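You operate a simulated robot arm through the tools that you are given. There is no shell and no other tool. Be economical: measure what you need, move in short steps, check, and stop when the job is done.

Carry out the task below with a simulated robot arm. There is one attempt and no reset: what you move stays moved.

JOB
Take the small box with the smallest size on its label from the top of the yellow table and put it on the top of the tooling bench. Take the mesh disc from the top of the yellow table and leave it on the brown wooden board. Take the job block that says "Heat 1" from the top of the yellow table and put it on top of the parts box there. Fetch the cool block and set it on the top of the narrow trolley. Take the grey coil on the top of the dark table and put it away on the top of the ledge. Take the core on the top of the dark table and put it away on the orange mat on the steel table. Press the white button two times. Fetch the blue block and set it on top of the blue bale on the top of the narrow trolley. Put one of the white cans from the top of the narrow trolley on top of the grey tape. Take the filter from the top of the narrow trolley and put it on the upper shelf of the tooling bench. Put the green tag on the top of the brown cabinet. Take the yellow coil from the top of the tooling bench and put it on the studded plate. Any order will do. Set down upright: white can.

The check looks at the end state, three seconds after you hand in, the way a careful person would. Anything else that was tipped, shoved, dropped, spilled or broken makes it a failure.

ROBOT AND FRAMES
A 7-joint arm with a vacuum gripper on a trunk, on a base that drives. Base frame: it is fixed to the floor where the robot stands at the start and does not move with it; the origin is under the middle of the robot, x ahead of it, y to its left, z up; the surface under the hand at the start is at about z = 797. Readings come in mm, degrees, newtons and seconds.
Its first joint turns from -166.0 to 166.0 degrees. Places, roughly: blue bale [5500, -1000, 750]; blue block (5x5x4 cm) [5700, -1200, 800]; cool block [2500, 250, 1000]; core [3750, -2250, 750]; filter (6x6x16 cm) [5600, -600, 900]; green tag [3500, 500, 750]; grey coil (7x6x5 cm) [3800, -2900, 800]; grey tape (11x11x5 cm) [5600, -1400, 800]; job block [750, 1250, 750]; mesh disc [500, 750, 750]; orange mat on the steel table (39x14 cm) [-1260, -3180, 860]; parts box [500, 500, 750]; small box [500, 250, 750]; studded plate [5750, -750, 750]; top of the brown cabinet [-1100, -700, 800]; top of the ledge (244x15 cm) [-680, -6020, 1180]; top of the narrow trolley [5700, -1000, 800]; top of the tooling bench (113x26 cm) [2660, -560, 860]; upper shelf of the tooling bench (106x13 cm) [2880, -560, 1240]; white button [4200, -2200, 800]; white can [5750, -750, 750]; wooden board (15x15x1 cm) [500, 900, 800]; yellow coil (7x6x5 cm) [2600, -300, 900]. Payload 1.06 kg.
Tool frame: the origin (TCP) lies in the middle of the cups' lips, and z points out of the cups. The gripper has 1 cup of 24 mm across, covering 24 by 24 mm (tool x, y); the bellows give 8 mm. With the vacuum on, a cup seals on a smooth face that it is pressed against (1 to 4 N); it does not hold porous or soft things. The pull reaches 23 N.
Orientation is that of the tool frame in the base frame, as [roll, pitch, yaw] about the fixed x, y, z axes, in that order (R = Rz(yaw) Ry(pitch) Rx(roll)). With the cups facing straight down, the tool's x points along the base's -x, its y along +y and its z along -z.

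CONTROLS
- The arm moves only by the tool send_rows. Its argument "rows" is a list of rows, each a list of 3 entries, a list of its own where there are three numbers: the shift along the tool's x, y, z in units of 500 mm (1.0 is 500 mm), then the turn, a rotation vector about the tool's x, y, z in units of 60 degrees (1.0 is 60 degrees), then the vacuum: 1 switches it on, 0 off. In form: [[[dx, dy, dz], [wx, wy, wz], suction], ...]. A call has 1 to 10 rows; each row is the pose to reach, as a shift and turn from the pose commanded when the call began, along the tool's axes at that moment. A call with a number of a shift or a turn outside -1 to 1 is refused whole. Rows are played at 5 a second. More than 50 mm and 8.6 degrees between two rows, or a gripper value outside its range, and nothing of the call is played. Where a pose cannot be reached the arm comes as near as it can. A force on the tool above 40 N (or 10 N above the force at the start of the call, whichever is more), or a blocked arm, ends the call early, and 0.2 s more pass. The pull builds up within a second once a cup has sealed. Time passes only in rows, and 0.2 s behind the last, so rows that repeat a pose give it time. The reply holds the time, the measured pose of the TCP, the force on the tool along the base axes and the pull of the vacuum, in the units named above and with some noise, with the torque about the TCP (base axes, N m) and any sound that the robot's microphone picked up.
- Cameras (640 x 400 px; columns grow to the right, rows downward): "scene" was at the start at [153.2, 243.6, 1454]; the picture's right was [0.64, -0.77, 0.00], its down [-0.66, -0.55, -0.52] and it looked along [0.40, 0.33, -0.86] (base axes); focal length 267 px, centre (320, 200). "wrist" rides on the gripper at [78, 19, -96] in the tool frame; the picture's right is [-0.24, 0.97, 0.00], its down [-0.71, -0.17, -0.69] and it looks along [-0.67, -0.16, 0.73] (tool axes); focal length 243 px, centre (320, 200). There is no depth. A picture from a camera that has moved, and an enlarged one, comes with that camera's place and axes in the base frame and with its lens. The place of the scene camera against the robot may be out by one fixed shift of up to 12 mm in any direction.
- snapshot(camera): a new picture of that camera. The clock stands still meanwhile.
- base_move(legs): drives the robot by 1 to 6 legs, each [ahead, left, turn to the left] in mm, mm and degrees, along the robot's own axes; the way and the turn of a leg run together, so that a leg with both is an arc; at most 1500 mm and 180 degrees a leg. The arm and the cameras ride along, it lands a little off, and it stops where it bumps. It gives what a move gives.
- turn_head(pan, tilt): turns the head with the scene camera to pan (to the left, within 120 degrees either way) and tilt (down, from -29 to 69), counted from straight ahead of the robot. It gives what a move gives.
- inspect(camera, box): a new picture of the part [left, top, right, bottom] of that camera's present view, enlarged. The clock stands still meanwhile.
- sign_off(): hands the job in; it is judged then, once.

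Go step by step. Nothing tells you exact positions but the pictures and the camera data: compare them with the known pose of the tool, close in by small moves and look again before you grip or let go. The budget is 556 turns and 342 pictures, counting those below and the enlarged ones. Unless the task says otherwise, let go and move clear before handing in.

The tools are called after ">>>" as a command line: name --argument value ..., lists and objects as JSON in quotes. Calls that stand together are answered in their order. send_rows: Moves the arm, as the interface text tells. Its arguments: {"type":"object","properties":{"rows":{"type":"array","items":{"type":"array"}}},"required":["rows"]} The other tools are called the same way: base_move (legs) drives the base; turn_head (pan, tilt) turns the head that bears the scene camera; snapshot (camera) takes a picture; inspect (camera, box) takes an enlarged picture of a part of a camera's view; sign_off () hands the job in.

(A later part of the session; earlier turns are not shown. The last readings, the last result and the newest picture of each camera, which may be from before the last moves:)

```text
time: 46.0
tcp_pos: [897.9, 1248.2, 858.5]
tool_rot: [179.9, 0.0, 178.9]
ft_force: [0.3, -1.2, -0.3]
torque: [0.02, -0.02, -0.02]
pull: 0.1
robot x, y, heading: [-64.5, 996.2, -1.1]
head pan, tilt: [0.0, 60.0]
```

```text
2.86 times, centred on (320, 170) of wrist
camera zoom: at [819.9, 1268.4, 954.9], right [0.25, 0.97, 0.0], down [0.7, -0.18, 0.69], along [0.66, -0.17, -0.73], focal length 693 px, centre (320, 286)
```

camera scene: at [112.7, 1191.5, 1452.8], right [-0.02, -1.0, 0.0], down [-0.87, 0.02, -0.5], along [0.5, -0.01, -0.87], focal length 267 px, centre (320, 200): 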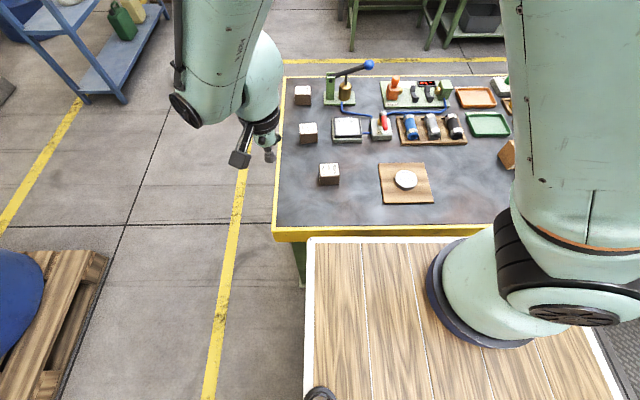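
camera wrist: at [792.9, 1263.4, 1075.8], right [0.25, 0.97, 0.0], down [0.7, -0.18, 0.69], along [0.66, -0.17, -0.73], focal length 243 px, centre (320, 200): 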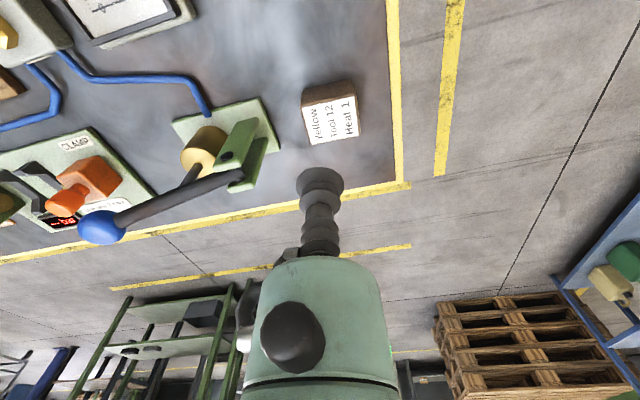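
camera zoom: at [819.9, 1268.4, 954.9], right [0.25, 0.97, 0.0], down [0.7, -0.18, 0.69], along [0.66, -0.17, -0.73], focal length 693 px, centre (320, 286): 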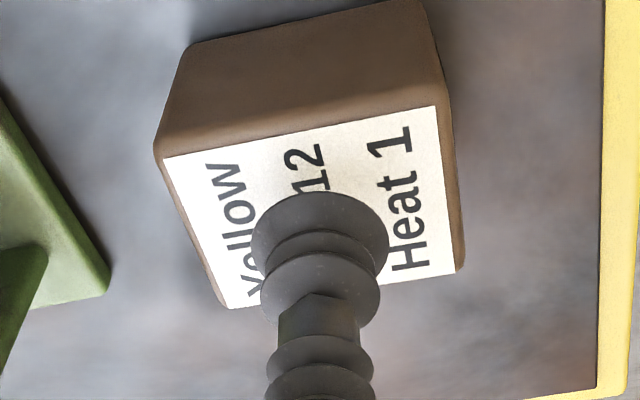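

>>> send_rows --rows '[[[0, 0, 0.012], [0, 0, 0], 1], [[0, 0, 0.022], [0, 0, 0], 1], [[0, 0, 0.03], [0, 0, 0], 1], [[0, 0, 0.036], [0, 0, 0], 1], [[0, 0, 0.042], [0, 0, 0], 1], [[0, 0, 0.042], [0, 0, 0], 1]]'

```text
time: 47.4
tcp_pos: [898.3, 1249.2, 839.2]
tool_rot: [179.9, 0.2, 178.9]
ft_force: [3.2, 0.7, 19.4]
torque: [-0.03, 0.01, 0.06]
pull: 22.6
robot x, y, heading: [-55.3, 993.0, -1.0]
head pan, tilt: [0.0, 60.0]
```

Gripped. Lifting straight up clear of the pump lever.

>>> send_rows --rows '[[[0, 0, -0.02], [0, 0, 0], 1], [[0, 0, -0.06], [0, 0, 0], 1], [[0, 0, -0.12], [0, 0, 0], 1], [[0, 0, -0.19], [0, 0, 0], 1], [[0, 0, -0.26], [0, 0, 0], 1], [[0, 0, -0.32], [0, 0, 0], 1], [[0, 0, -0.36], [0, 0, 0], 1]]'

>>> snapshot --camera "scene"

```text
time: 49.0
tcp_pos: [897.0, 1249.2, 1016.0]
tool_rot: [180.0, 0.0, 178.9]
ft_force: [0.1, -0.5, -0.9]
torque: [-0.03, -0.01, 0.02]
pull: 22.5
robot x, y, heading: [-58.7, 996.6, -1.1]
head pan, tilt: [0.0, 60.0]
```

```text
301 pictures are left
camera scene: at [112.9, 1191.5, 1452.7], right [-0.02, -1.0, 0.0], down [-0.87, 0.02, -0.5], along [0.5, -0.01, -0.87], focal length 267 px, centre (320, 200)
```

scene: 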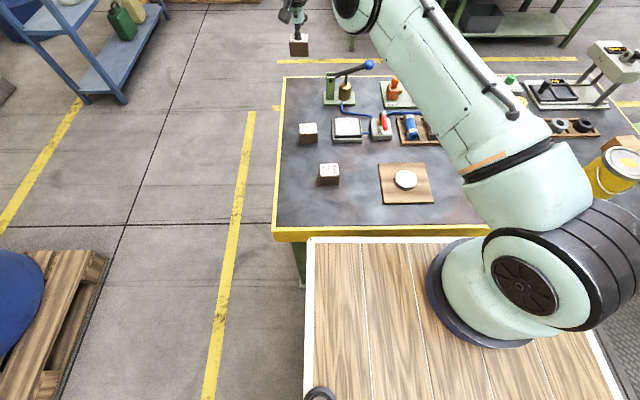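

>>> send_rows --rows '[[[0.06, 0, 0], [0, 0, 0], 1], [[0.15, 0, 0], [0, 0, 0], 1], [[0.24, 0, 0], [0, 0, 0], 1], [[0.3, -0.03, 0], [0, 0, 0], 1], [[0.32, -0.12, 0], [0, 0, 0], 1], [[0.34, -0.215, 0], [0, 0, 0], 1], [[0.36, -0.31, 0], [0, 0, 0], 1], [[0.38, -0.405, 0], [0, 0, 0], 1], [[0.4, -0.5, 0], [0, 0, 0], 1], [[0.42, -0.58, 0], [0, 0, 0], 1]]'

>>> send_rows --rows '[[[0.01, -0.05, 0], [0, 0, 0], 1], [[0.03, -0.14, 0], [0, 0, 0], 1], [[0.05, -0.23, 0], [0, 0, 0], 1], [[0.07, -0.32, 0], [0, 0, 0], 1], [[0.09, -0.41, 0], [0, 0, 0], 1], [[0.11, -0.5, 0], [0, 0, 0], 1], [[0.12, -0.57, 0], [0, 0, 0], 1], [[0.125, -0.61, 0], [0, 0, 0], 1]]'

>>> snapshot --camera "wrist"

>>> snapshot --camera "scene"

```text
time: 51.2
tcp_pos: [682.9, 965.4, 1019.7]
tool_rot: [180.0, -0.1, 179.0]
ft_force: [0.3, 1.0, -0.8]
torque: [0.0, 0.02, 0.0]
pull: 23.1
robot x, y, heading: [-53.8, 993.9, -1.0]
head pan, tilt: [0.0, 60.0]
```

```text
time: 53.0
tcp_pos: [613.9, 656.9, 1018.5]
tool_rot: [180.0, 0.0, 179.0]
ft_force: [0.7, 0.0, -0.4]
torque: [0.02, -0.03, 0.0]
pull: 23.1
robot x, y, heading: [-62.1, 997.7, -1.0]
head pan, tilt: [0.0, 60.0]
```

```text
300 pictures are left
camera wrist: at [536.1, 678.4, 1114.6], right [0.25, 0.97, 0.0], down [0.7, -0.18, 0.69], along [0.66, -0.17, -0.73], focal length 243 px, centre (320, 200)
```

wrist: 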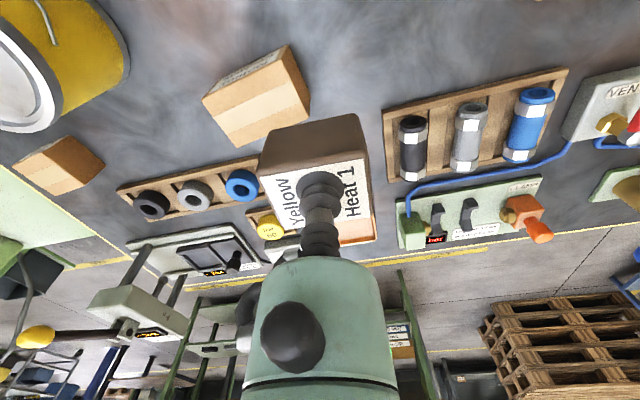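

```text
299 pictures are left
camera scene: at [112.7, 1191.6, 1452.8], right [-0.02, -1.0, 0.0], down [-0.87, 0.02, -0.5], along [0.5, -0.01, -0.87], focal length 267 px, centre (320, 200)
```

scene: 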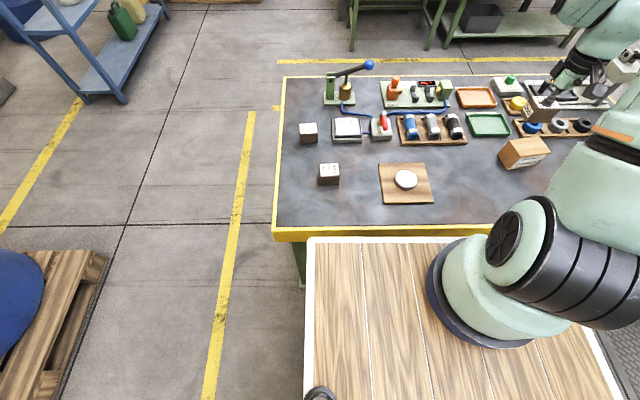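

>>> inspect --camera "wrist" --box '[180, 30, 340, 160]'

>>> inspect --camera "scene" --box '[480, 100, 580, 200]'

```text
3.08 times, centred on (260, 95) of wrist
camera zoom: at [536.1, 678.4, 1114.6], right [0.25, 0.97, 0.0], down [0.7, -0.18, 0.69], along [0.66, -0.17, -0.73], focal length 746 px, centre (505, 523)
```

zoom: 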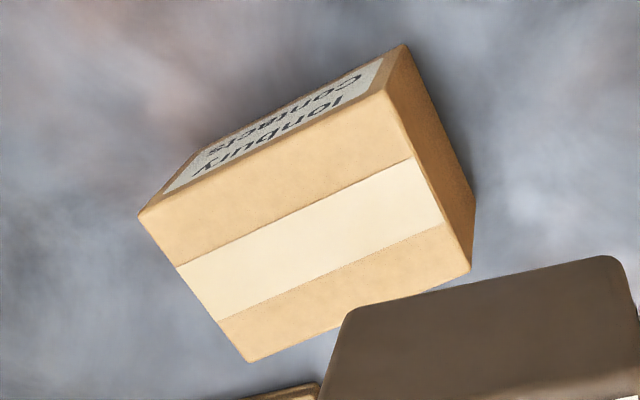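

```text
4.00 times, centred on (530, 150) of scene
camera zoom: at [112.7, 1191.6, 1452.8], right [-0.02, -1.0, 0.0], down [-0.87, 0.02, -0.5], along [0.5, -0.01, -0.87], focal length 1070 px, centre (-520, 400)
```

zoom: 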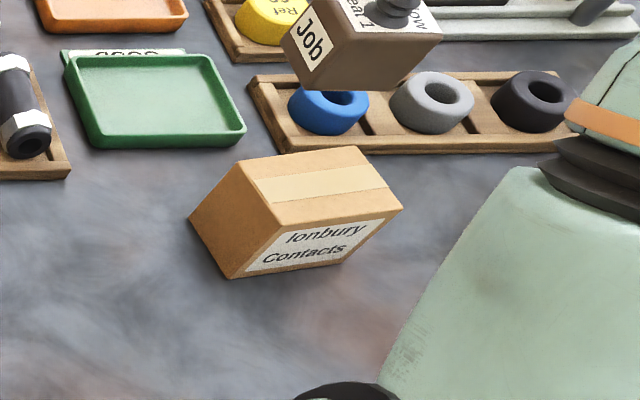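

Box top centre works out near (624, 586) at z ≈ 855. I'll move above it and lower partway.

>>> send_rows --rows '[[[-0.008, -0.05, 0], [0, 0, 0], 1], [[-0.018, -0.11, 0], [0, 0, 0], 1], [[-0.023, -0.142, 0.04], [0, 0, 0], 1], [[-0.023, -0.142, 0.1], [0, 0, 0], 1], [[-0.023, -0.142, 0.15], [0, 0, 0], 1], [[-0.023, -0.142, 0.17], [0, 0, 0], 1]]'

>>> snapshot --camera "wrist"

>>> inspect --camera "scene" --box '[480, 80, 600, 200]'

```text
time: 54.4
tcp_pos: [624.3, 587.0, 932.5]
tool_rot: [-179.9, -0.1, 178.8]
ft_force: [0.1, -0.1, -0.7]
torque: [0.04, 0.01, 0.03]
pull: 22.7
robot x, y, heading: [-60.9, 991.2, -1.0]
head pan, tilt: [0.0, 60.0]
```

```text
296 pictures are left
camera wrist: at [546.4, 607.3, 1029.1], right [0.25, 0.97, 0.0], down [0.7, -0.18, 0.68], along [0.66, -0.17, -0.73], focal length 243 px, centre (320, 200)
```

wrist: 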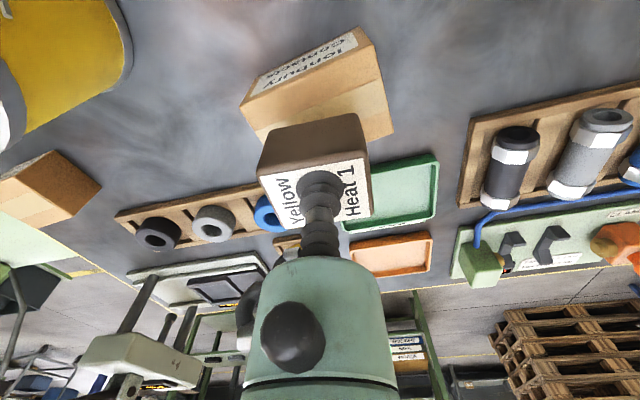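

```text
3.33 times, centred on (540, 140) of scene
camera zoom: at [112.6, 1191.4, 1452.8], right [-0.02, -1.0, 0.0], down [-0.87, 0.02, -0.5], along [0.5, -0.01, -0.87], focal length 891 px, centre (-413, 400)
```

zoom: 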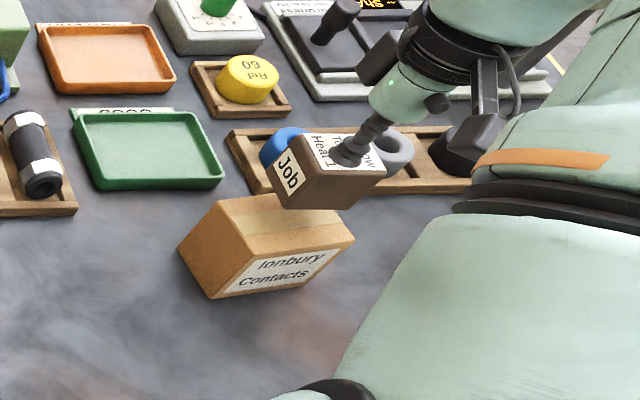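

Well centred. Lowering gently onto the box.

>>> send_rows --rows '[[[0, 0, 0.02], [0, 0, 0], 1], [[0, 0, 0.036], [0, 0, 0], 1], [[0, 0, 0.046], [0, 0, 0], 1], [[0, 0, 0.052], [0, 0, 0], 1]]'

```text
time: 55.4
tcp_pos: [624.6, 588.2, 907.2]
tool_rot: [-179.9, 0.1, 178.9]
ft_force: [-0.8, 2.4, 5.4]
torque: [0.0, 0.01, -0.01]
pull: 23.1
robot x, y, heading: [-57.7, 993.9, -1.4]
head pan, tilt: [0.0, 60.0]
```

Contact is felt at 5 N. I'll press a little more and release.

>>> send_rows --rows '[[[0, 0, 0.004], [0, 0, 0], 1], [[0, 0, 0.004], [0, 0, 0], 0], [[0, 0, 0.002], [0, 0, 0], 0], [[0, 0, 0.0], [0, 0, 0], 0], [[0, 0, -0.02], [0, 0, 0], 0], [[0, 0, -0.08], [0, 0, 0], 0], [[0, 0, -0.17], [0, 0, 0], 0], [[0, 0, -0.26], [0, 0, 0], 0]]'

>>> snapshot --camera "wrist"

>>> inspect --camera "scene" --box '[480, 80, 600, 200]'

```text
time: 57.2
tcp_pos: [625.0, 586.2, 1037.5]
tool_rot: [-180.0, -0.1, 178.9]
ft_force: [0.5, -0.3, -0.3]
torque: [0.01, -0.01, 0.03]
pull: 0.1
robot x, y, heading: [-62.4, 995.9, -1.0]
head pan, tilt: [0.0, 60.0]
```

```text
294 pictures are left
camera wrist: at [546.6, 606.8, 1134.5], right [0.25, 0.97, 0.0], down [0.71, -0.18, 0.68], along [0.66, -0.17, -0.73], focal length 243 px, centre (320, 200)
```

wrist: 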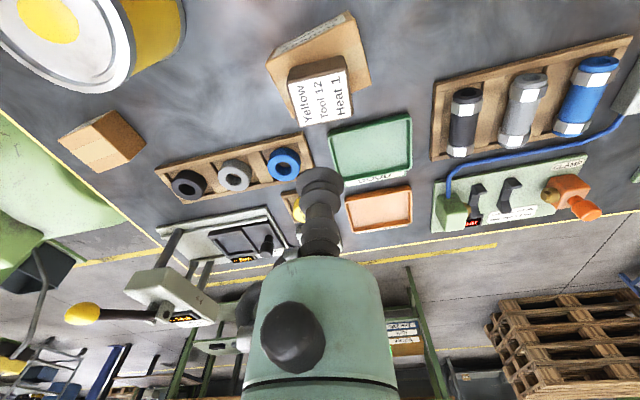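

```text
3.33 times, centred on (540, 140) of scene
camera zoom: at [113.1, 1191.1, 1452.8], right [-0.02, -1.0, 0.0], down [-0.87, 0.02, -0.5], along [0.5, -0.01, -0.87], focal length 891 px, centre (-413, 400)
```

zoom: 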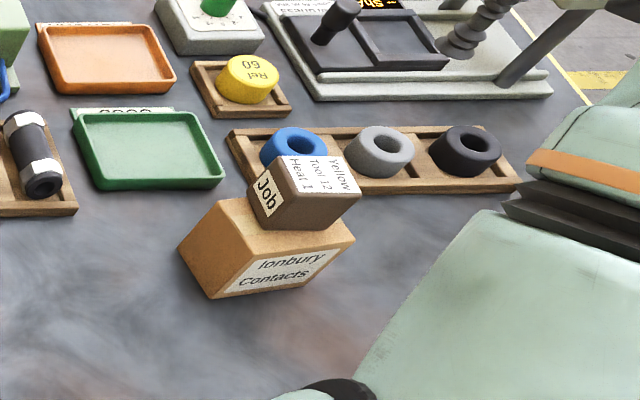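

The Heat 1 block sits on the parts box. Next the 16 mm box near (637, 268): I'll drive 350 mm right and look.

>>> base_move --legs '[[0, -350, 0]]'

>>> snapshot --camera "wrist"

>>> snapshot --camera "scene"

```text
time: 59.5
tcp_pos: [617.7, 233.6, 1038.7]
tool_rot: [180.0, 0.0, 178.9]
ft_force: [-0.1, -1.1, 0.5]
torque: [-0.01, 0.03, 0.01]
pull: 0.1
robot x, y, heading: [-63.8, 645.6, -1.1]
head pan, tilt: [0.0, 60.0]
```

```text
292 pictures are left
camera wrist: at [540.0, 255.4, 1134.6], right [0.25, 0.97, 0.0], down [0.7, -0.18, 0.68], along [0.66, -0.17, -0.73], focal length 243 px, centre (320, 200)
```

wrist: 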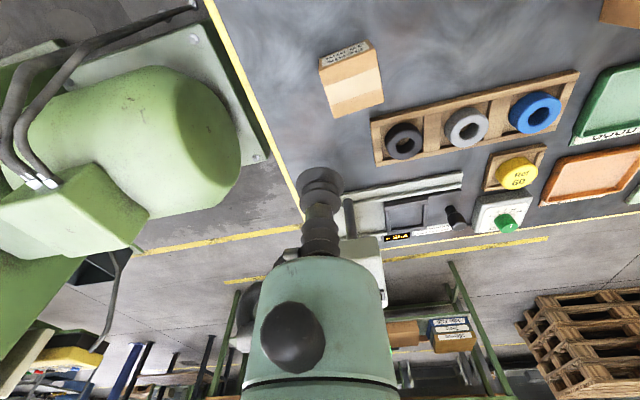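

```text
291 pictures are left
camera scene: at [106.4, 839.9, 1452.8], right [-0.02, -1.0, 0.0], down [-0.87, 0.02, -0.5], along [0.5, -0.01, -0.87], focal length 267 px, centre (320, 200)
```

scene: 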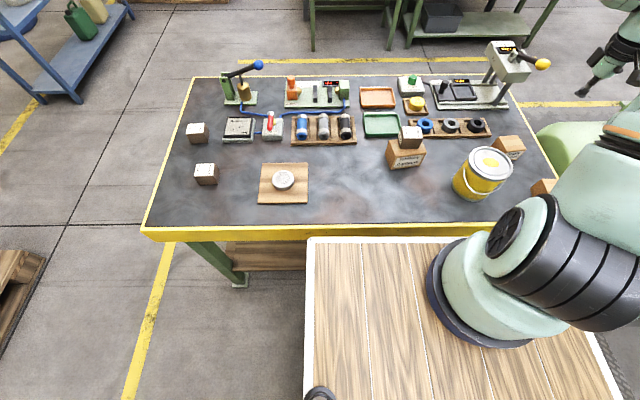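

>>> send_rows --rows '[[[-0.02, 0.03, 0.06], [0, 0, 0], 0], [[-0.045, 0.071, 0.13], [0, 0, 0], 0], [[-0.045, 0.071, 0.2], [0, 0, 0], 0], [[-0.045, 0.071, 0.27], [0, 0, 0], 0], [[-0.045, 0.071, 0.32], [0, 0, 0], 0]]'

>>> inspect --camera "wrist" --box '[220, 80, 420, 220]'

```text
time: 60.7
tcp_pos: [642.2, 268.3, 877.7]
tool_rot: [180.0, -0.1, 178.9]
ft_force: [-0.2, 0.5, 1.4]
torque: [-0.01, -0.02, -0.02]
pull: 0.0
robot x, y, heading: [-63.0, 641.0, -0.8]
head pan, tilt: [0.0, 60.0]
```

```text
2.86 times, centred on (320, 150) of wrist
camera zoom: at [563.2, 289.6, 973.9], right [0.25, 0.97, 0.0], down [0.7, -0.18, 0.69], along [0.66, -0.17, -0.73], focal length 693 px, centre (320, 343)
```

zoom: 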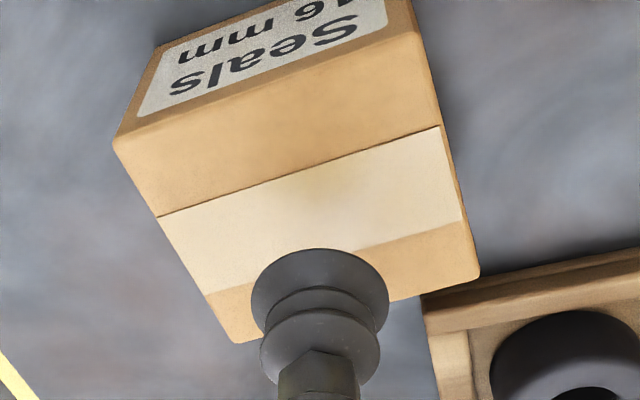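

>>> send_rows --rows '[[[0, 0, 0.03], [0, 0, 0], 0], [[0, 0, 0.046], [0, 0, 0], 1], [[0, 0, 0.054], [0, 0, 0], 1], [[0, 0, 0.06], [0, 0, 0], 1], [[0, 0, 0.064], [0, 0, 0], 1], [[0, 0, 0.064], [0, 0, 0], 1]]'

```text
time: 62.1
tcp_pos: [640.8, 269.6, 846.3]
tool_rot: [-180.0, 0.2, 178.9]
ft_force: [-2.0, 2.2, 14.6]
torque: [-0.03, -0.03, 0.02]
pull: 22.7
robot x, y, heading: [-67.2, 639.6, -1.0]
head pan, tilt: [0.0, 60.0]
```

Gripped. I'll lift high and survey the route to the tooling bench.

>>> send_rows --rows '[[[0, 0, -0.02], [0, 0, 0], 1], [[0, 0, -0.08], [0, 0, 0], 1], [[0, 0, -0.16], [0, 0, 0], 1], [[0, 0, -0.25], [0, 0, 0], 1], [[0, 0, -0.34], [0, 0, 0], 1], [[0, 0, -0.42], [0, 0, 0], 1], [[0, 0, -0.46], [0, 0, 0], 1]]'

>>> turn_head --pan -10 --tilt 20

>>> snapshot --camera "scene"

>>> turn_head --pan 60 --tilt 25

>>> snapshot --camera "scene"

```text
time: 63.7
tcp_pos: [640.0, 270.3, 1077.4]
tool_rot: [-179.9, 0.0, 178.9]
ft_force: [-0.4, -0.3, -1.6]
torque: [0.01, 0.01, 0.03]
pull: 23.2
robot x, y, heading: [-64.5, 647.7, -1.1]
head pan, tilt: [0.0, 60.0]
```

```text
time: 64.7
tcp_pos: [640.6, 268.4, 1075.2]
tool_rot: [180.0, 0.1, 178.9]
ft_force: [-0.5, -0.4, -0.2]
torque: [-0.05, 0.01, -0.02]
pull: 22.8
robot x, y, heading: [-62.5, 643.8, -0.9]
head pan, tilt: [-10.0, 20.0]
```

```text
289 pictures are left
camera scene: at [131.1, 823.3, 1510.9], right [-0.19, -0.98, 0.0], down [-0.34, 0.07, -0.94], along [0.92, -0.18, -0.34], focal length 267 px, centre (320, 200)
```

scene: 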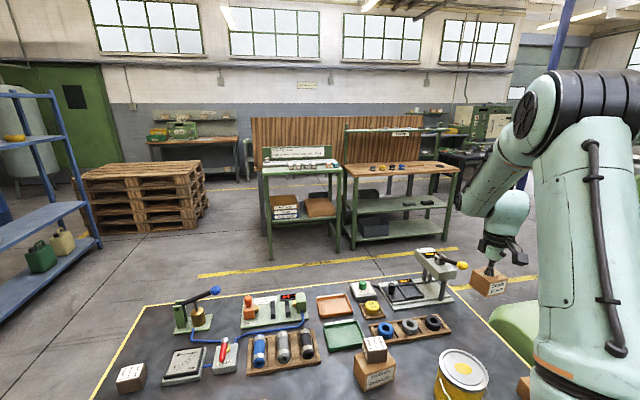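

```text
time: 66.1
tcp_pos: [639.7, 269.6, 1076.6]
tool_rot: [180.0, 0.0, 178.9]
ft_force: [0.3, -0.3, -1.1]
torque: [0.02, 0.01, -0.03]
pull: 22.8
robot x, y, heading: [-67.5, 642.5, -1.3]
head pan, tilt: [60.0, 25.0]
```

```text
288 pictures are left
camera scene: at [87.3, 920.0, 1502.9], right [0.86, -0.52, 0.0], down [-0.22, -0.36, -0.91], along [0.47, 0.78, -0.42], focal length 267 px, centre (320, 200)
```

scene: 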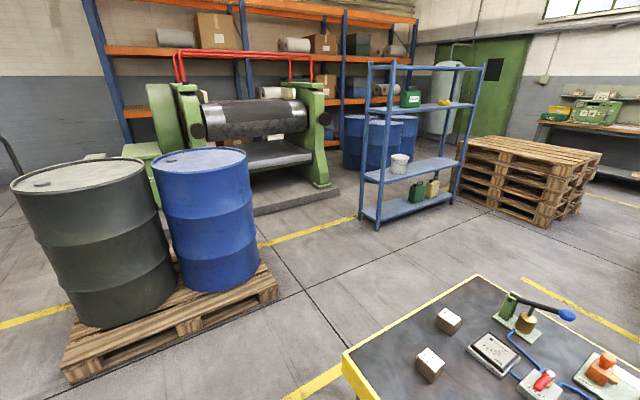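

The route around the left end of the table is clear. Driving left, forward past the table, then right toward the benches.

>>> base_move --legs '[[0, 1190, 0], [900, 0, 0], [815, 0, 0]]'

```text
time: 80.5
tcp_pos: [2378.6, 1523.3, 1077.5]
tool_rot: [-180.0, 0.0, -178.4]
ft_force: [1.0, -0.4, -0.9]
torque: [0.01, 0.01, -0.01]
pull: 22.3
robot x, y, heading: [1660.7, 1862.1, 1.4]
head pan, tilt: [60.0, 25.0]
```

>>> base_move --legs '[[0, -1100, -1.4], [0, -1000, 0]]'

>>> turn_head --pan 0 --tilt 30

>>> snapshot --camera "scene"

```text
time: 91.0
tcp_pos: [2387.1, -603.2, 1076.4]
tool_rot: [180.0, 0.0, 180.0]
ft_force: [-0.7, 0.9, 0.0]
torque: [0.0, -0.01, -0.02]
pull: 22.3
robot x, y, heading: [1671.9, -243.3, -0.0]
head pan, tilt: [60.0, 25.0]
```

```text
time: 92.3
tcp_pos: [2386.5, -604.6, 1075.8]
tool_rot: [-180.0, 0.0, -180.0]
ft_force: [-0.1, -0.6, -0.9]
torque: [0.01, -0.01, 0.0]
pull: 23.3
robot x, y, heading: [1671.2, -240.6, 0.1]
head pan, tilt: [0.0, 30.0]
```

```text
287 pictures are left
camera scene: at [1865.2, -43.2, 1494.9], right [0.0, -1.0, 0.0], down [-0.5, 0.0, -0.87], along [0.87, 0.0, -0.5], focal length 267 px, centre (320, 200)
```

scene: 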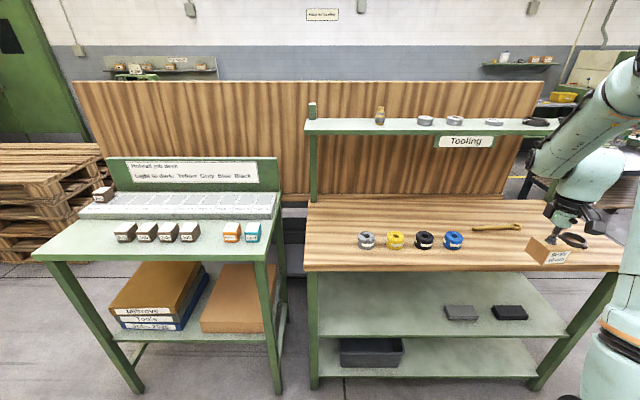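

I see both benches: the tooling bench with four coils and a shelf, and the left bench with labelled blocks. Zooming in on each.

>>> inspect --camera "scene" --box '[80, 155, 280, 255]'

>>> inspect --camera "scene" --box '[300, 100, 620, 280]'

```text
3.20 times, centred on (180, 205) of scene
camera zoom: at [1865.2, -43.2, 1494.9], right [0.0, -1.0, 0.0], down [-0.5, 0.0, -0.87], along [0.87, 0.0, -0.5], focal length 856 px, centre (768, 184)
```

zoom: 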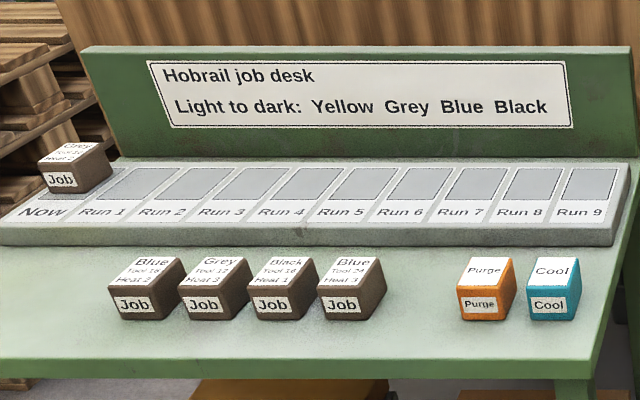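

```text
2.00 times, centred on (460, 190) of scene
camera zoom: at [1865.2, -43.2, 1494.9], right [0.0, -1.0, 0.0], down [-0.5, 0.0, -0.87], along [0.87, 0.0, -0.5], focal length 535 px, centre (40, 220)
```

zoom: 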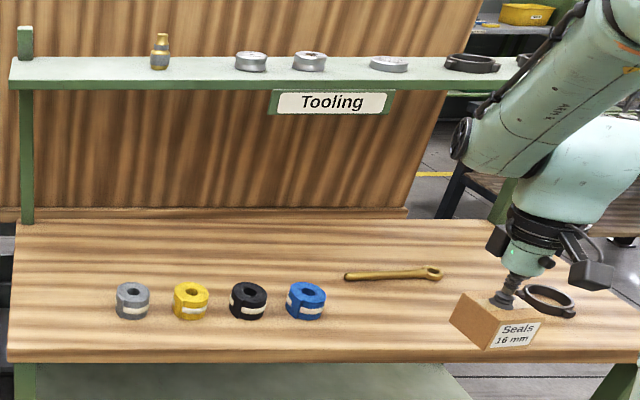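

The only cool block is on the left bench. For the 16 mm box I pick the free spot near (2585, −680) on the tooling bench; moving above it.

>>> send_rows --rows '[[[-0.06, -0.02, 0], [0, 0, 0], 1], [[-0.14, -0.05, 0], [0, 0, 0], 1], [[-0.22, -0.08, 0], [0, 0, 0], 1], [[-0.3, -0.115, 0], [0, 0, 0], 1], [[-0.37, -0.14, 0], [0, 0, 0], 1], [[-0.398, -0.152, 0.04], [0, 0, 0], 1], [[-0.398, -0.152, 0.1], [0, 0, 0], 1]]'

>>> snapshot --camera "wrist"

>>> snapshot --camera "scene"

```text
time: 93.9
tcp_pos: [2586.6, -677.5, 1027.2]
tool_rot: [-180.0, 0.0, -179.9]
ft_force: [0.1, -0.5, -0.4]
torque: [0.02, 0.03, -0.01]
pull: 22.9
robot x, y, heading: [1671.5, -243.6, -0.0]
head pan, tilt: [0.0, 30.0]
```

```text
284 pictures are left
camera wrist: at [2508.0, -658.1, 1123.4], right [0.24, 0.97, 0.0], down [0.71, -0.17, 0.69], along [0.67, -0.16, -0.73], focal length 243 px, centre (320, 200)
```

wrist: 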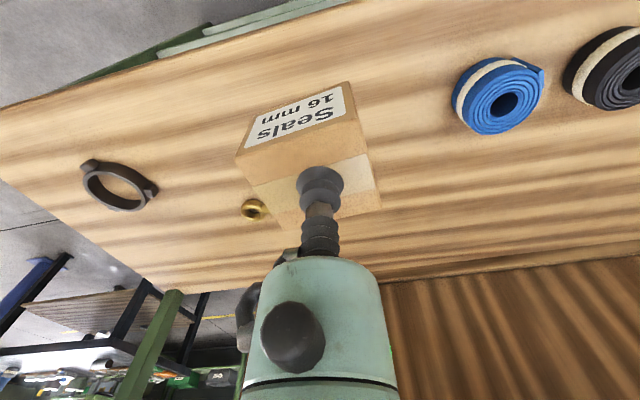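

```text
283 pictures are left
camera scene: at [1864.9, -43.1, 1494.9], right [0.0, -1.0, 0.0], down [-0.5, 0.0, -0.87], along [0.87, 0.0, -0.5], focal length 267 px, centre (320, 200)
```

scene: 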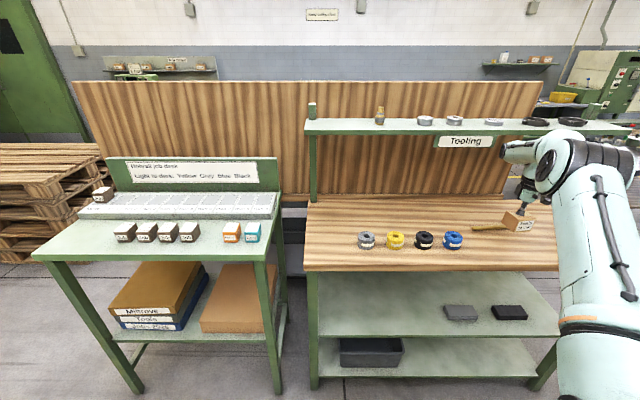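

Space is clear of wrench and coils. Shifting 20 mm inward and lowering.

>>> send_rows --rows '[[[-0.04, 0, 0.05], [0, 0, 0], 1], [[-0.04, 0, 0.12], [0, 0, 0], 1], [[-0.04, 0, 0.17], [0, 0, 0], 1], [[-0.04, 0, 0.2], [0, 0, 0], 1], [[-0.04, 0, 0.212], [0, 0, 0], 1], [[-0.04, 0, 0.22], [0, 0, 0], 1]]'

>>> snapshot --camera "wrist"

```text
time: 95.3
tcp_pos: [2605.1, -680.9, 916.4]
tool_rot: [179.9, 0.0, 179.9]
ft_force: [-0.1, -0.5, -0.8]
torque: [0.02, -0.03, 0.01]
pull: 22.8
robot x, y, heading: [1671.7, -242.9, -0.1]
head pan, tilt: [0.0, 30.0]
```

```text
282 pictures are left
camera wrist: at [2527.0, -661.0, 1012.5], right [0.24, 0.97, 0.0], down [0.71, -0.17, 0.68], along [0.67, -0.16, -0.73], focal length 243 px, centre (320, 200)
```

wrist: 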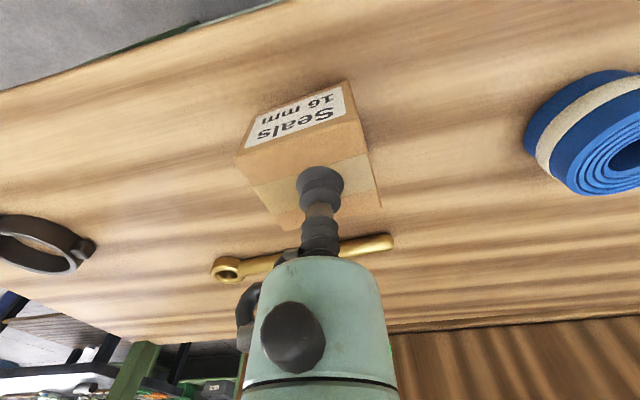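

>>> send_rows --rows '[[[0, 0, 0.006], [0, 0, 0], 1], [[0, 0, 0.012], [0, 0, 0], 1], [[0, 0, 0.016], [0, 0, 0], 1]]'

```text
time: 96.1
tcp_pos: [2606.0, -681.1, 909.9]
tool_rot: [-179.9, 0.0, 180.0]
ft_force: [-3.3, 2.4, 12.8]
torque: [-0.01, 0.06, 0.01]
pull: 22.4
robot x, y, heading: [1673.8, -239.8, -0.1]
head pan, tilt: [0.0, 30.0]
```

Contact; releasing and backing away upward.

>>> send_rows --rows '[[[0, 0, 0], [0, 0, 0], 0], [[0, 0, -0.004], [0, 0, 0], 0], [[0, 0, -0.01], [0, 0, 0], 0], [[0, 0, -0.06], [0, 0, 0], 0], [[0, 0, -0.14], [0, 0, 0], 0], [[0, 0, -0.22], [0, 0, 0], 0], [[0.06, 0, -0.28], [0, 0, 0], 0], [[0.13, 0, -0.34], [0, 0, 0], 0], [[0.2, 0, -0.38], [0, 0, 0], 0], [[0.28, 0, -0.4], [0, 0, 0], 0]]'

>>> base_move --legs '[[0, 650, 0]]'

>>> snapshot --camera "scene"

>>> snapshot --camera "wrist"

```text
time: 98.3
tcp_pos: [2467.7, -680.7, 1109.5]
tool_rot: [179.9, 0.1, -179.9]
ft_force: [-0.8, 0.7, -1.0]
torque: [-0.01, 0.06, 0.01]
pull: 0.0
robot x, y, heading: [1675.4, -245.9, 0.0]
head pan, tilt: [0.0, 30.0]
```

```text
time: 101.9
tcp_pos: [2466.9, -33.1, 1108.5]
tool_rot: [180.0, -0.1, 179.8]
ft_force: [0.5, -0.1, 0.3]
torque: [0.02, 0.01, 0.01]
pull: 0.0
robot x, y, heading: [1677.2, 408.3, -0.3]
head pan, tilt: [0.0, 30.0]
```

```text
281 pictures are left
camera scene: at [1868.3, 609.3, 1494.9], right [-0.01, -1.0, 0.0], down [-0.5, 0.0, -0.87], along [0.87, 0.0, -0.5], focal length 267 px, centre (320, 200)
```

scene: 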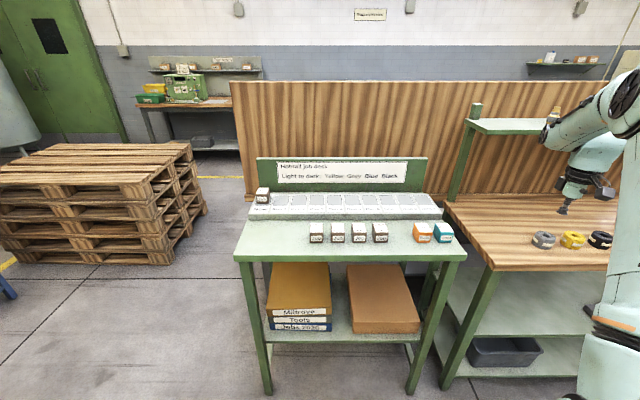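

```text
280 pictures are left
camera wrist: at [2389.0, -12.5, 1204.7], right [0.24, 0.97, 0.0], down [0.71, -0.18, 0.69], along [0.66, -0.16, -0.73], focal length 243 px, centre (320, 200)
```

wrist: 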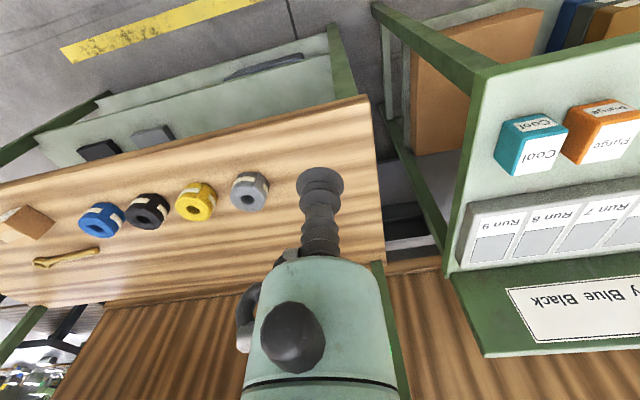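

Both views together put the cool block's top at about (2603, 203, 955). Moving above it.

>>> send_rows --rows '[[[-0.03, 0.08, 0], [0, 0, 0], 0], [[-0.07, 0.16, 0], [0, 0, 0], 0], [[-0.12, 0.24, 0], [0, 0, 0], 0], [[-0.17, 0.32, 0], [0, 0, 0], 0], [[-0.22, 0.4, 0.02], [0, 0, 0], 0], [[-0.25, 0.472, 0.05], [0, 0, 0], 0], [[-0.25, 0.472, 0.09], [0, 0, 0], 0]]'

>>> snapshot --camera "wrist"

```text
time: 103.5
tcp_pos: [2596.3, 206.2, 1062.0]
tool_rot: [-180.0, -0.1, 179.7]
ft_force: [-0.6, 0.8, -1.2]
torque: [0.0, 0.03, 0.0]
pull: 0.0
robot x, y, heading: [1678.0, 410.8, -0.2]
head pan, tilt: [0.0, 30.0]
```

```text
279 pictures are left
camera wrist: at [2517.4, 225.7, 1158.5], right [0.24, 0.97, 0.0], down [0.71, -0.18, 0.69], along [0.67, -0.16, -0.73], focal length 243 px, centre (320, 200)
```

wrist: 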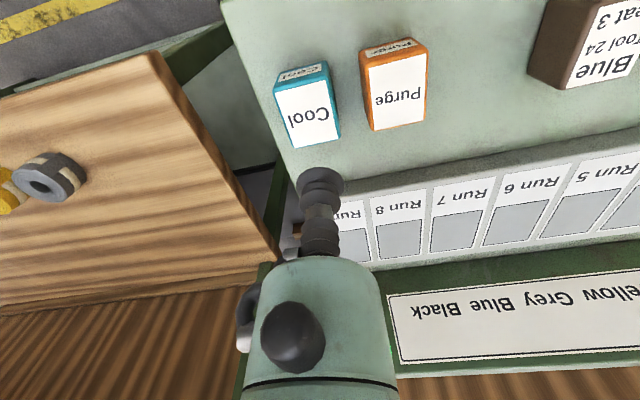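

>>> send_rows --rows '[[[-0.008, -0.02, 0.05], [0, 0, 0], 0], [[-0.008, -0.02, 0.11], [0, 0, 0], 0], [[-0.008, -0.02, 0.16], [0, 0, 0], 0], [[-0.008, -0.02, 0.17], [0, 0, 0], 0]]'

>>> inspect --camera "wrist" --box '[220, 80, 420, 220]'

```text
time: 104.5
tcp_pos: [2600.3, 194.9, 978.3]
tool_rot: [-179.9, 0.0, 179.7]
ft_force: [0.4, -0.7, 0.4]
torque: [0.02, 0.02, -0.04]
pull: 0.0
robot x, y, heading: [1674.9, 408.7, -0.3]
head pan, tilt: [0.0, 30.0]
```

```text
2.86 times, centred on (320, 150) of wrist
camera zoom: at [2521.7, 213.7, 1074.5], right [0.24, 0.97, 0.0], down [0.71, -0.18, 0.69], along [0.66, -0.16, -0.73], focal length 693 px, centre (320, 343)
```

zoom: 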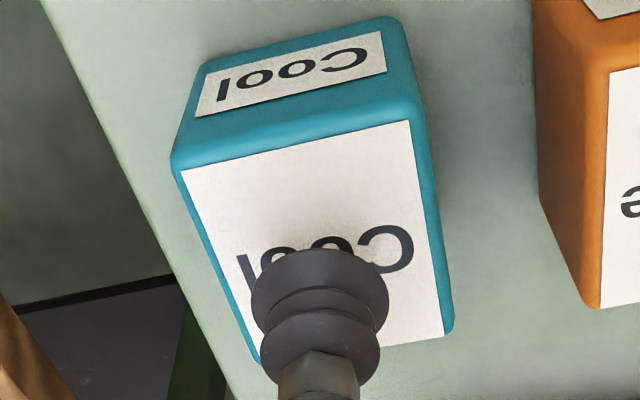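

>>> send_rows --rows '[[[0, 0, 0.02], [0, 0, 0], 1], [[0, 0, 0.036], [0, 0, 0], 1], [[0, 0, 0.046], [0, 0, 0], 1], [[0, 0, 0.052], [0, 0, 0], 1], [[0, 0, 0.056], [0, 0, 0], 1], [[0, 0, 0.056], [0, 0, 0], 1]]'

```text
time: 105.7
tcp_pos: [2601.0, 194.0, 956.0]
tool_rot: [179.9, 0.6, 179.8]
ft_force: [1.2, 0.3, 12.2]
torque: [-0.01, 0.1, 0.01]
pull: 22.8
robot x, y, heading: [1674.4, 412.1, -0.2]
head pan, tilt: [0.0, 30.0]
stopped in row 5: the force on the tool passed its limit at 43 N (the readings are from after the stop); the commanded pose is now the measured one
```

Gripped. Lifting and pulling back.

>>> send_rows --rows '[[[0, 0, -0.02], [0, 0, 0], 1], [[0, 0, -0.08], [0, 0, 0], 1], [[0, 0, -0.16], [0, 0, 0], 1], [[0, 0, -0.24], [0, 0, 0], 1], [[0.06, 0, -0.3], [0, 0, 0], 1], [[0.14, 0, -0.32], [0, 0, 0], 1], [[0.23, 0, -0.32], [0, 0, 0], 1], [[0.3, 0, -0.32], [0, 0, 0], 1]]'

>>> snapshot --camera "wrist"

>>> turn_head --pan -60 --tilt 20

>>> snapshot --camera "scene"

```text
time: 107.5
tcp_pos: [2450.6, 197.3, 1111.5]
tool_rot: [180.0, 0.4, 179.8]
ft_force: [0.4, 0.7, -2.1]
torque: [-0.01, -0.01, 0.02]
pull: 23.0
robot x, y, heading: [1673.5, 409.3, -0.1]
head pan, tilt: [0.0, 30.0]
```

```text
277 pictures are left
camera wrist: at [2370.8, 215.8, 1207.7], right [0.24, 0.97, 0.0], down [0.7, -0.17, 0.69], along [0.67, -0.16, -0.72], focal length 243 px, centre (320, 200)
```

wrist: 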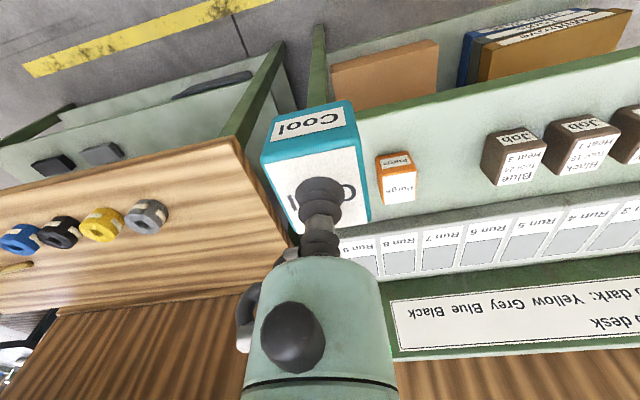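

```text
time: 108.8
tcp_pos: [2449.9, 196.4, 1111.9]
tool_rot: [-180.0, 0.4, 179.7]
ft_force: [0.1, -0.3, 0.2]
torque: [0.0, 0.02, 0.0]
pull: 23.0
robot x, y, heading: [1675.1, 410.1, -0.2]
head pan, tilt: [-60.0, 20.0]
```

```text
276 pictures are left
camera scene: at [1824.0, 529.0, 1510.9], right [-0.87, -0.5, 0.0], down [-0.17, 0.3, -0.94], along [0.47, -0.82, -0.34], focal length 267 px, centre (320, 200)
```

scene: 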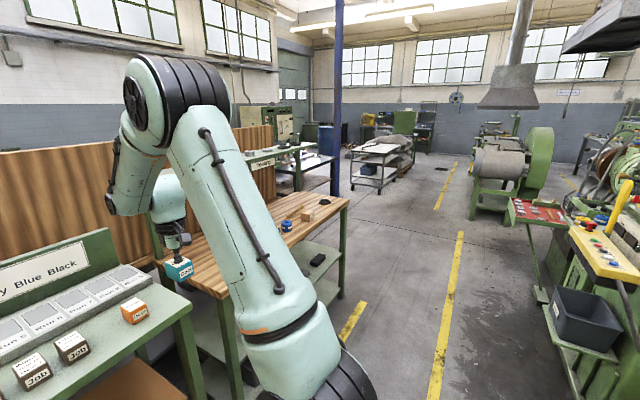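

Block held. The aisle past the tooling bench runs along −y, so I'll turn right 90°, slide over and drive down it, then look again.

>>> base_move --legs '[[0, 0, -90], [0, 380, 0], [1400, 0, 0]]'

>>> turn_head --pan 60 --tilt 25

>>> snapshot --camera "scene"

>>> turn_head --pan 10 --tilt 25

>>> snapshot --camera "scene"

```text
time: 121.5
tcp_pos: [1858.9, -1752.6, 1111.5]
tool_rot: [-179.9, 0.3, 91.0]
ft_force: [0.0, 0.1, -1.6]
torque: [0.02, 0.02, 0.03]
pull: 22.9
robot x, y, heading: [2053.9, -974.1, -89.1]
head pan, tilt: [-60.0, 20.0]
```

```text
time: 123.5
tcp_pos: [1858.3, -1750.8, 1112.3]
tool_rot: [-179.9, 0.4, 91.0]
ft_force: [0.5, 0.4, -0.9]
torque: [0.0, 0.02, 0.02]
pull: 22.8
robot x, y, heading: [2052.8, -972.1, -89.0]
head pan, tilt: [60.0, 25.0]
```

```text
275 pictures are left
camera scene: at [2349.2, -1125.1, 1502.9], right [-0.49, -0.87, 0.0], down [-0.37, 0.21, -0.91], along [0.79, -0.44, -0.42], focal length 267 px, centre (320, 200)
```

scene: 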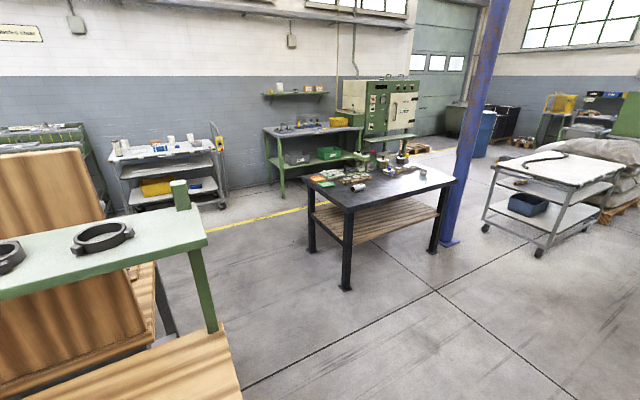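

```text
time: 124.7
tcp_pos: [1857.8, -1751.7, 1111.7]
tool_rot: [-179.9, 0.4, 91.0]
ft_force: [0.1, -0.1, -1.2]
torque: [0.0, -0.01, 0.01]
pull: 23.0
robot x, y, heading: [2057.4, -972.0, -89.0]
head pan, tilt: [10.0, 25.0]
```

```text
274 pictures are left
camera scene: at [2286.2, -1170.8, 1502.8], right [-0.98, -0.19, 0.0], down [-0.08, 0.41, -0.91], along [0.17, -0.89, -0.42], focal length 267 px, centre (320, 200)
```

scene: 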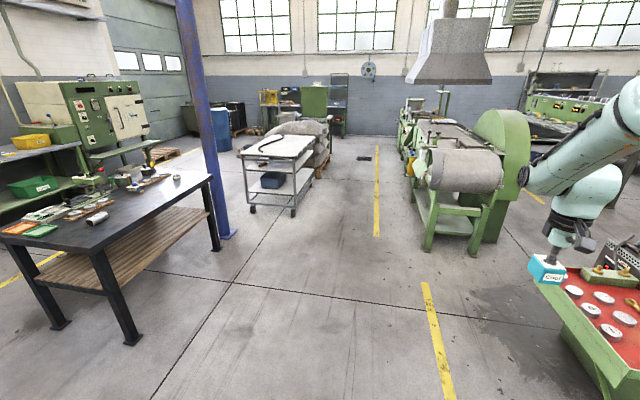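

I can see the dark table, a blue column and, against the far wall, the narrow trolley. I'll go on past the bench corner, turn left and drive toward the trolley.

>>> base_move --legs '[[500, 0, 0], [0, 0, 89], [1300, 0, 0]]'

>>> turn_head --pan 0 --tilt 25

>>> snapshot --camera "scene"

```text
time: 137.6
tcp_pos: [4135.6, -1709.5, 1113.0]
tool_rot: [-179.9, 0.4, 179.5]
ft_force: [0.5, 0.4, -0.3]
torque: [0.02, 0.0, 0.0]
pull: 22.7
robot x, y, heading: [3364.4, -1492.1, -0.9]
head pan, tilt: [10.0, 25.0]
```

```text
time: 138.3
tcp_pos: [4135.5, -1711.0, 1112.3]
tool_rot: [-179.8, 0.4, 179.3]
ft_force: [0.4, 0.5, -0.5]
torque: [0.01, 0.01, -0.03]
pull: 22.1
robot x, y, heading: [3358.6, -1494.1, -0.6]
head pan, tilt: [0.0, 25.0]
```

```text
273 pictures are left
camera scene: at [3558.8, -1293.0, 1502.8], right [-0.01, -1.0, 0.0], down [-0.42, 0.0, -0.91], along [0.91, -0.01, -0.42], focal length 267 px, centre (320, 200)
```

scene: 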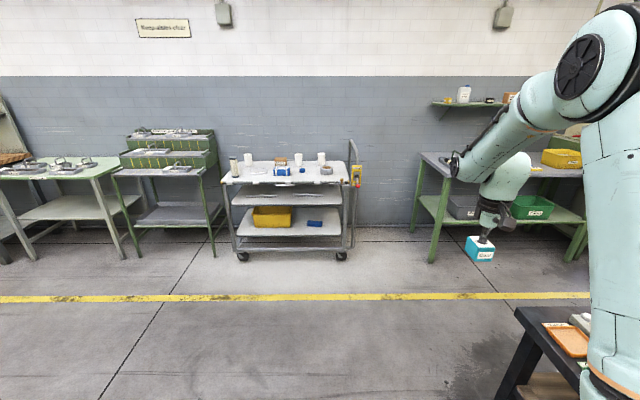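

>>> base_move --legs '[[1200, 450, 0.7]]'

>>> turn_head --pan 0 --tilt 45

>>> snapshot --camera "scene"

>>> snapshot --camera "wrist"

```text
time: 144.8
tcp_pos: [5347.6, -1258.7, 1112.6]
tool_rot: [-179.9, 0.4, 179.8]
ft_force: [-0.9, -0.2, -0.9]
torque: [-0.02, -0.02, 0.03]
pull: 22.8
robot x, y, heading: [4574.2, -1044.3, -0.2]
head pan, tilt: [0.0, 25.0]
```

```text
time: 145.6
tcp_pos: [5346.4, -1259.6, 1112.7]
tool_rot: [-179.8, 0.3, 179.8]
ft_force: [0.2, 0.3, -1.1]
torque: [0.01, 0.0, 0.0]
pull: 23.0
robot x, y, heading: [4572.3, -1046.3, -0.4]
head pan, tilt: [0.0, 45.0]
```

```text
272 pictures are left
camera scene: at [4756.8, -846.1, 1472.3], right [0.0, -1.0, 0.0], down [-0.71, 0.0, -0.71], along [0.71, 0.0, -0.71], focal length 267 px, centre (320, 200)
```

scene: 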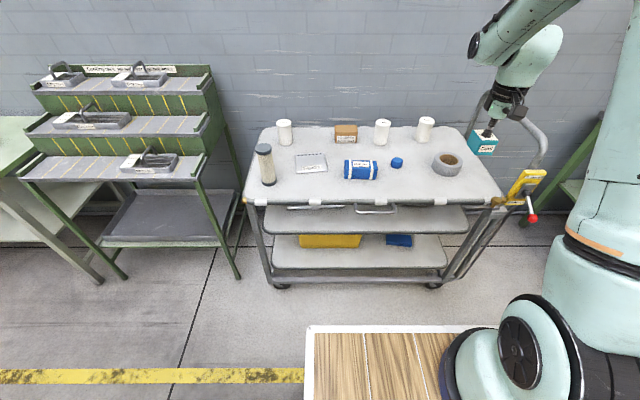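

```text
271 pictures are left
camera wrist: at [5268.7, -1239.4, 1208.1], right [0.24, 0.97, 0.0], down [0.7, -0.17, 0.69], along [0.67, -0.16, -0.72], focal length 243 px, centre (320, 200)
```

wrist: 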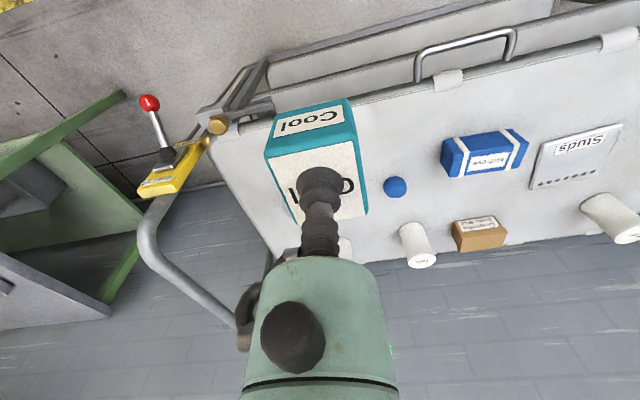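

>>> inspect --camera "scene" --box '[235, 100, 515, 210]'

```text
2.29 times, centred on (375, 155) of scene
camera zoom: at [4756.8, -846.1, 1472.3], right [0.0, -1.0, 0.0], down [-0.71, 0.0, -0.71], along [0.71, 0.0, -0.71], focal length 611 px, centre (194, 303)
```

zoom: 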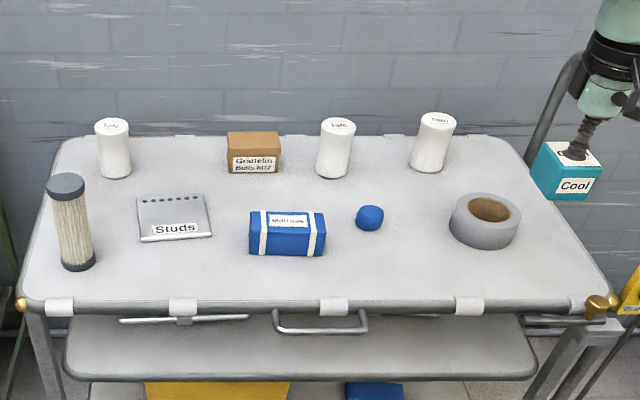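

The trolley top is at about z 772, with cans at the back, filter left, studded plate, blue bale, blue block and grey tape. I'll put the cool block in the free front area near (5535, −1250).

>>> send_rows --rows '[[[-0.08, 0.005, 0], [0, 0, 0], 1], [[-0.17, 0.01, 0], [0, 0, 0], 1], [[-0.26, 0.015, 0], [0, 0, 0], 1], [[-0.34, 0.018, 0], [0, 0, 0], 1], [[-0.378, 0.018, 0.05], [0, 0, 0], 1], [[-0.378, 0.018, 0.14], [0, 0, 0], 1], [[-0.378, 0.018, 0.23], [0, 0, 0], 1], [[-0.378, 0.018, 0.32], [0, 0, 0], 1], [[-0.378, 0.018, 0.4], [0, 0, 0], 1], [[-0.378, 0.018, 0.46], [0, 0, 0], 1]]'

>>> snapshot --camera "wrist"

>>> inspect --camera "scene" --box '[335, 100, 515, 210]'

```text
time: 147.8
tcp_pos: [5539.8, -1249.5, 883.9]
tool_rot: [-180.0, 0.6, 179.8]
ft_force: [-1.0, -0.5, -0.8]
torque: [0.01, 0.0, -0.02]
pull: 23.0
robot x, y, heading: [4570.3, -1044.1, -0.1]
head pan, tilt: [0.0, 45.0]
```

```text
269 pictures are left
camera wrist: at [5460.4, -1229.7, 979.8], right [0.24, 0.97, 0.0], down [0.7, -0.17, 0.69], along [0.67, -0.16, -0.72], focal length 243 px, centre (320, 200)
```

wrist: 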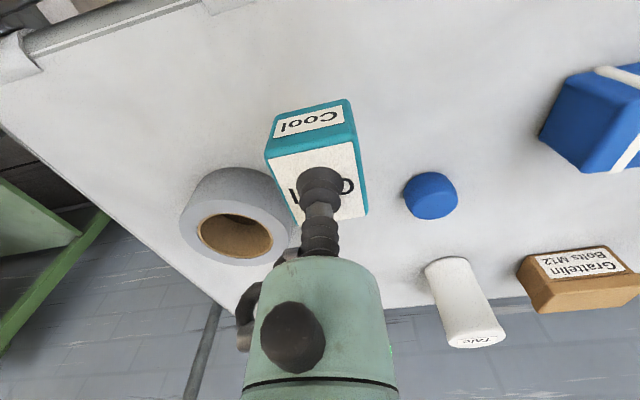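

```text
3.56 times, centred on (425, 155) of scene
camera zoom: at [4756.5, -846.0, 1472.3], right [0.0, -1.0, 0.0], down [-0.71, 0.0, -0.71], along [0.71, 0.0, -0.71], focal length 951 px, centre (-53, 360)
```

zoom: 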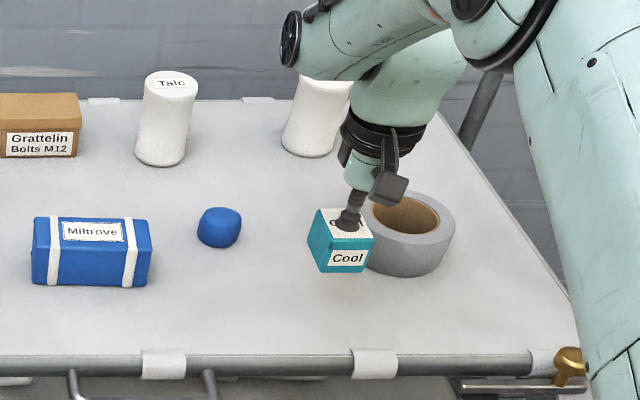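

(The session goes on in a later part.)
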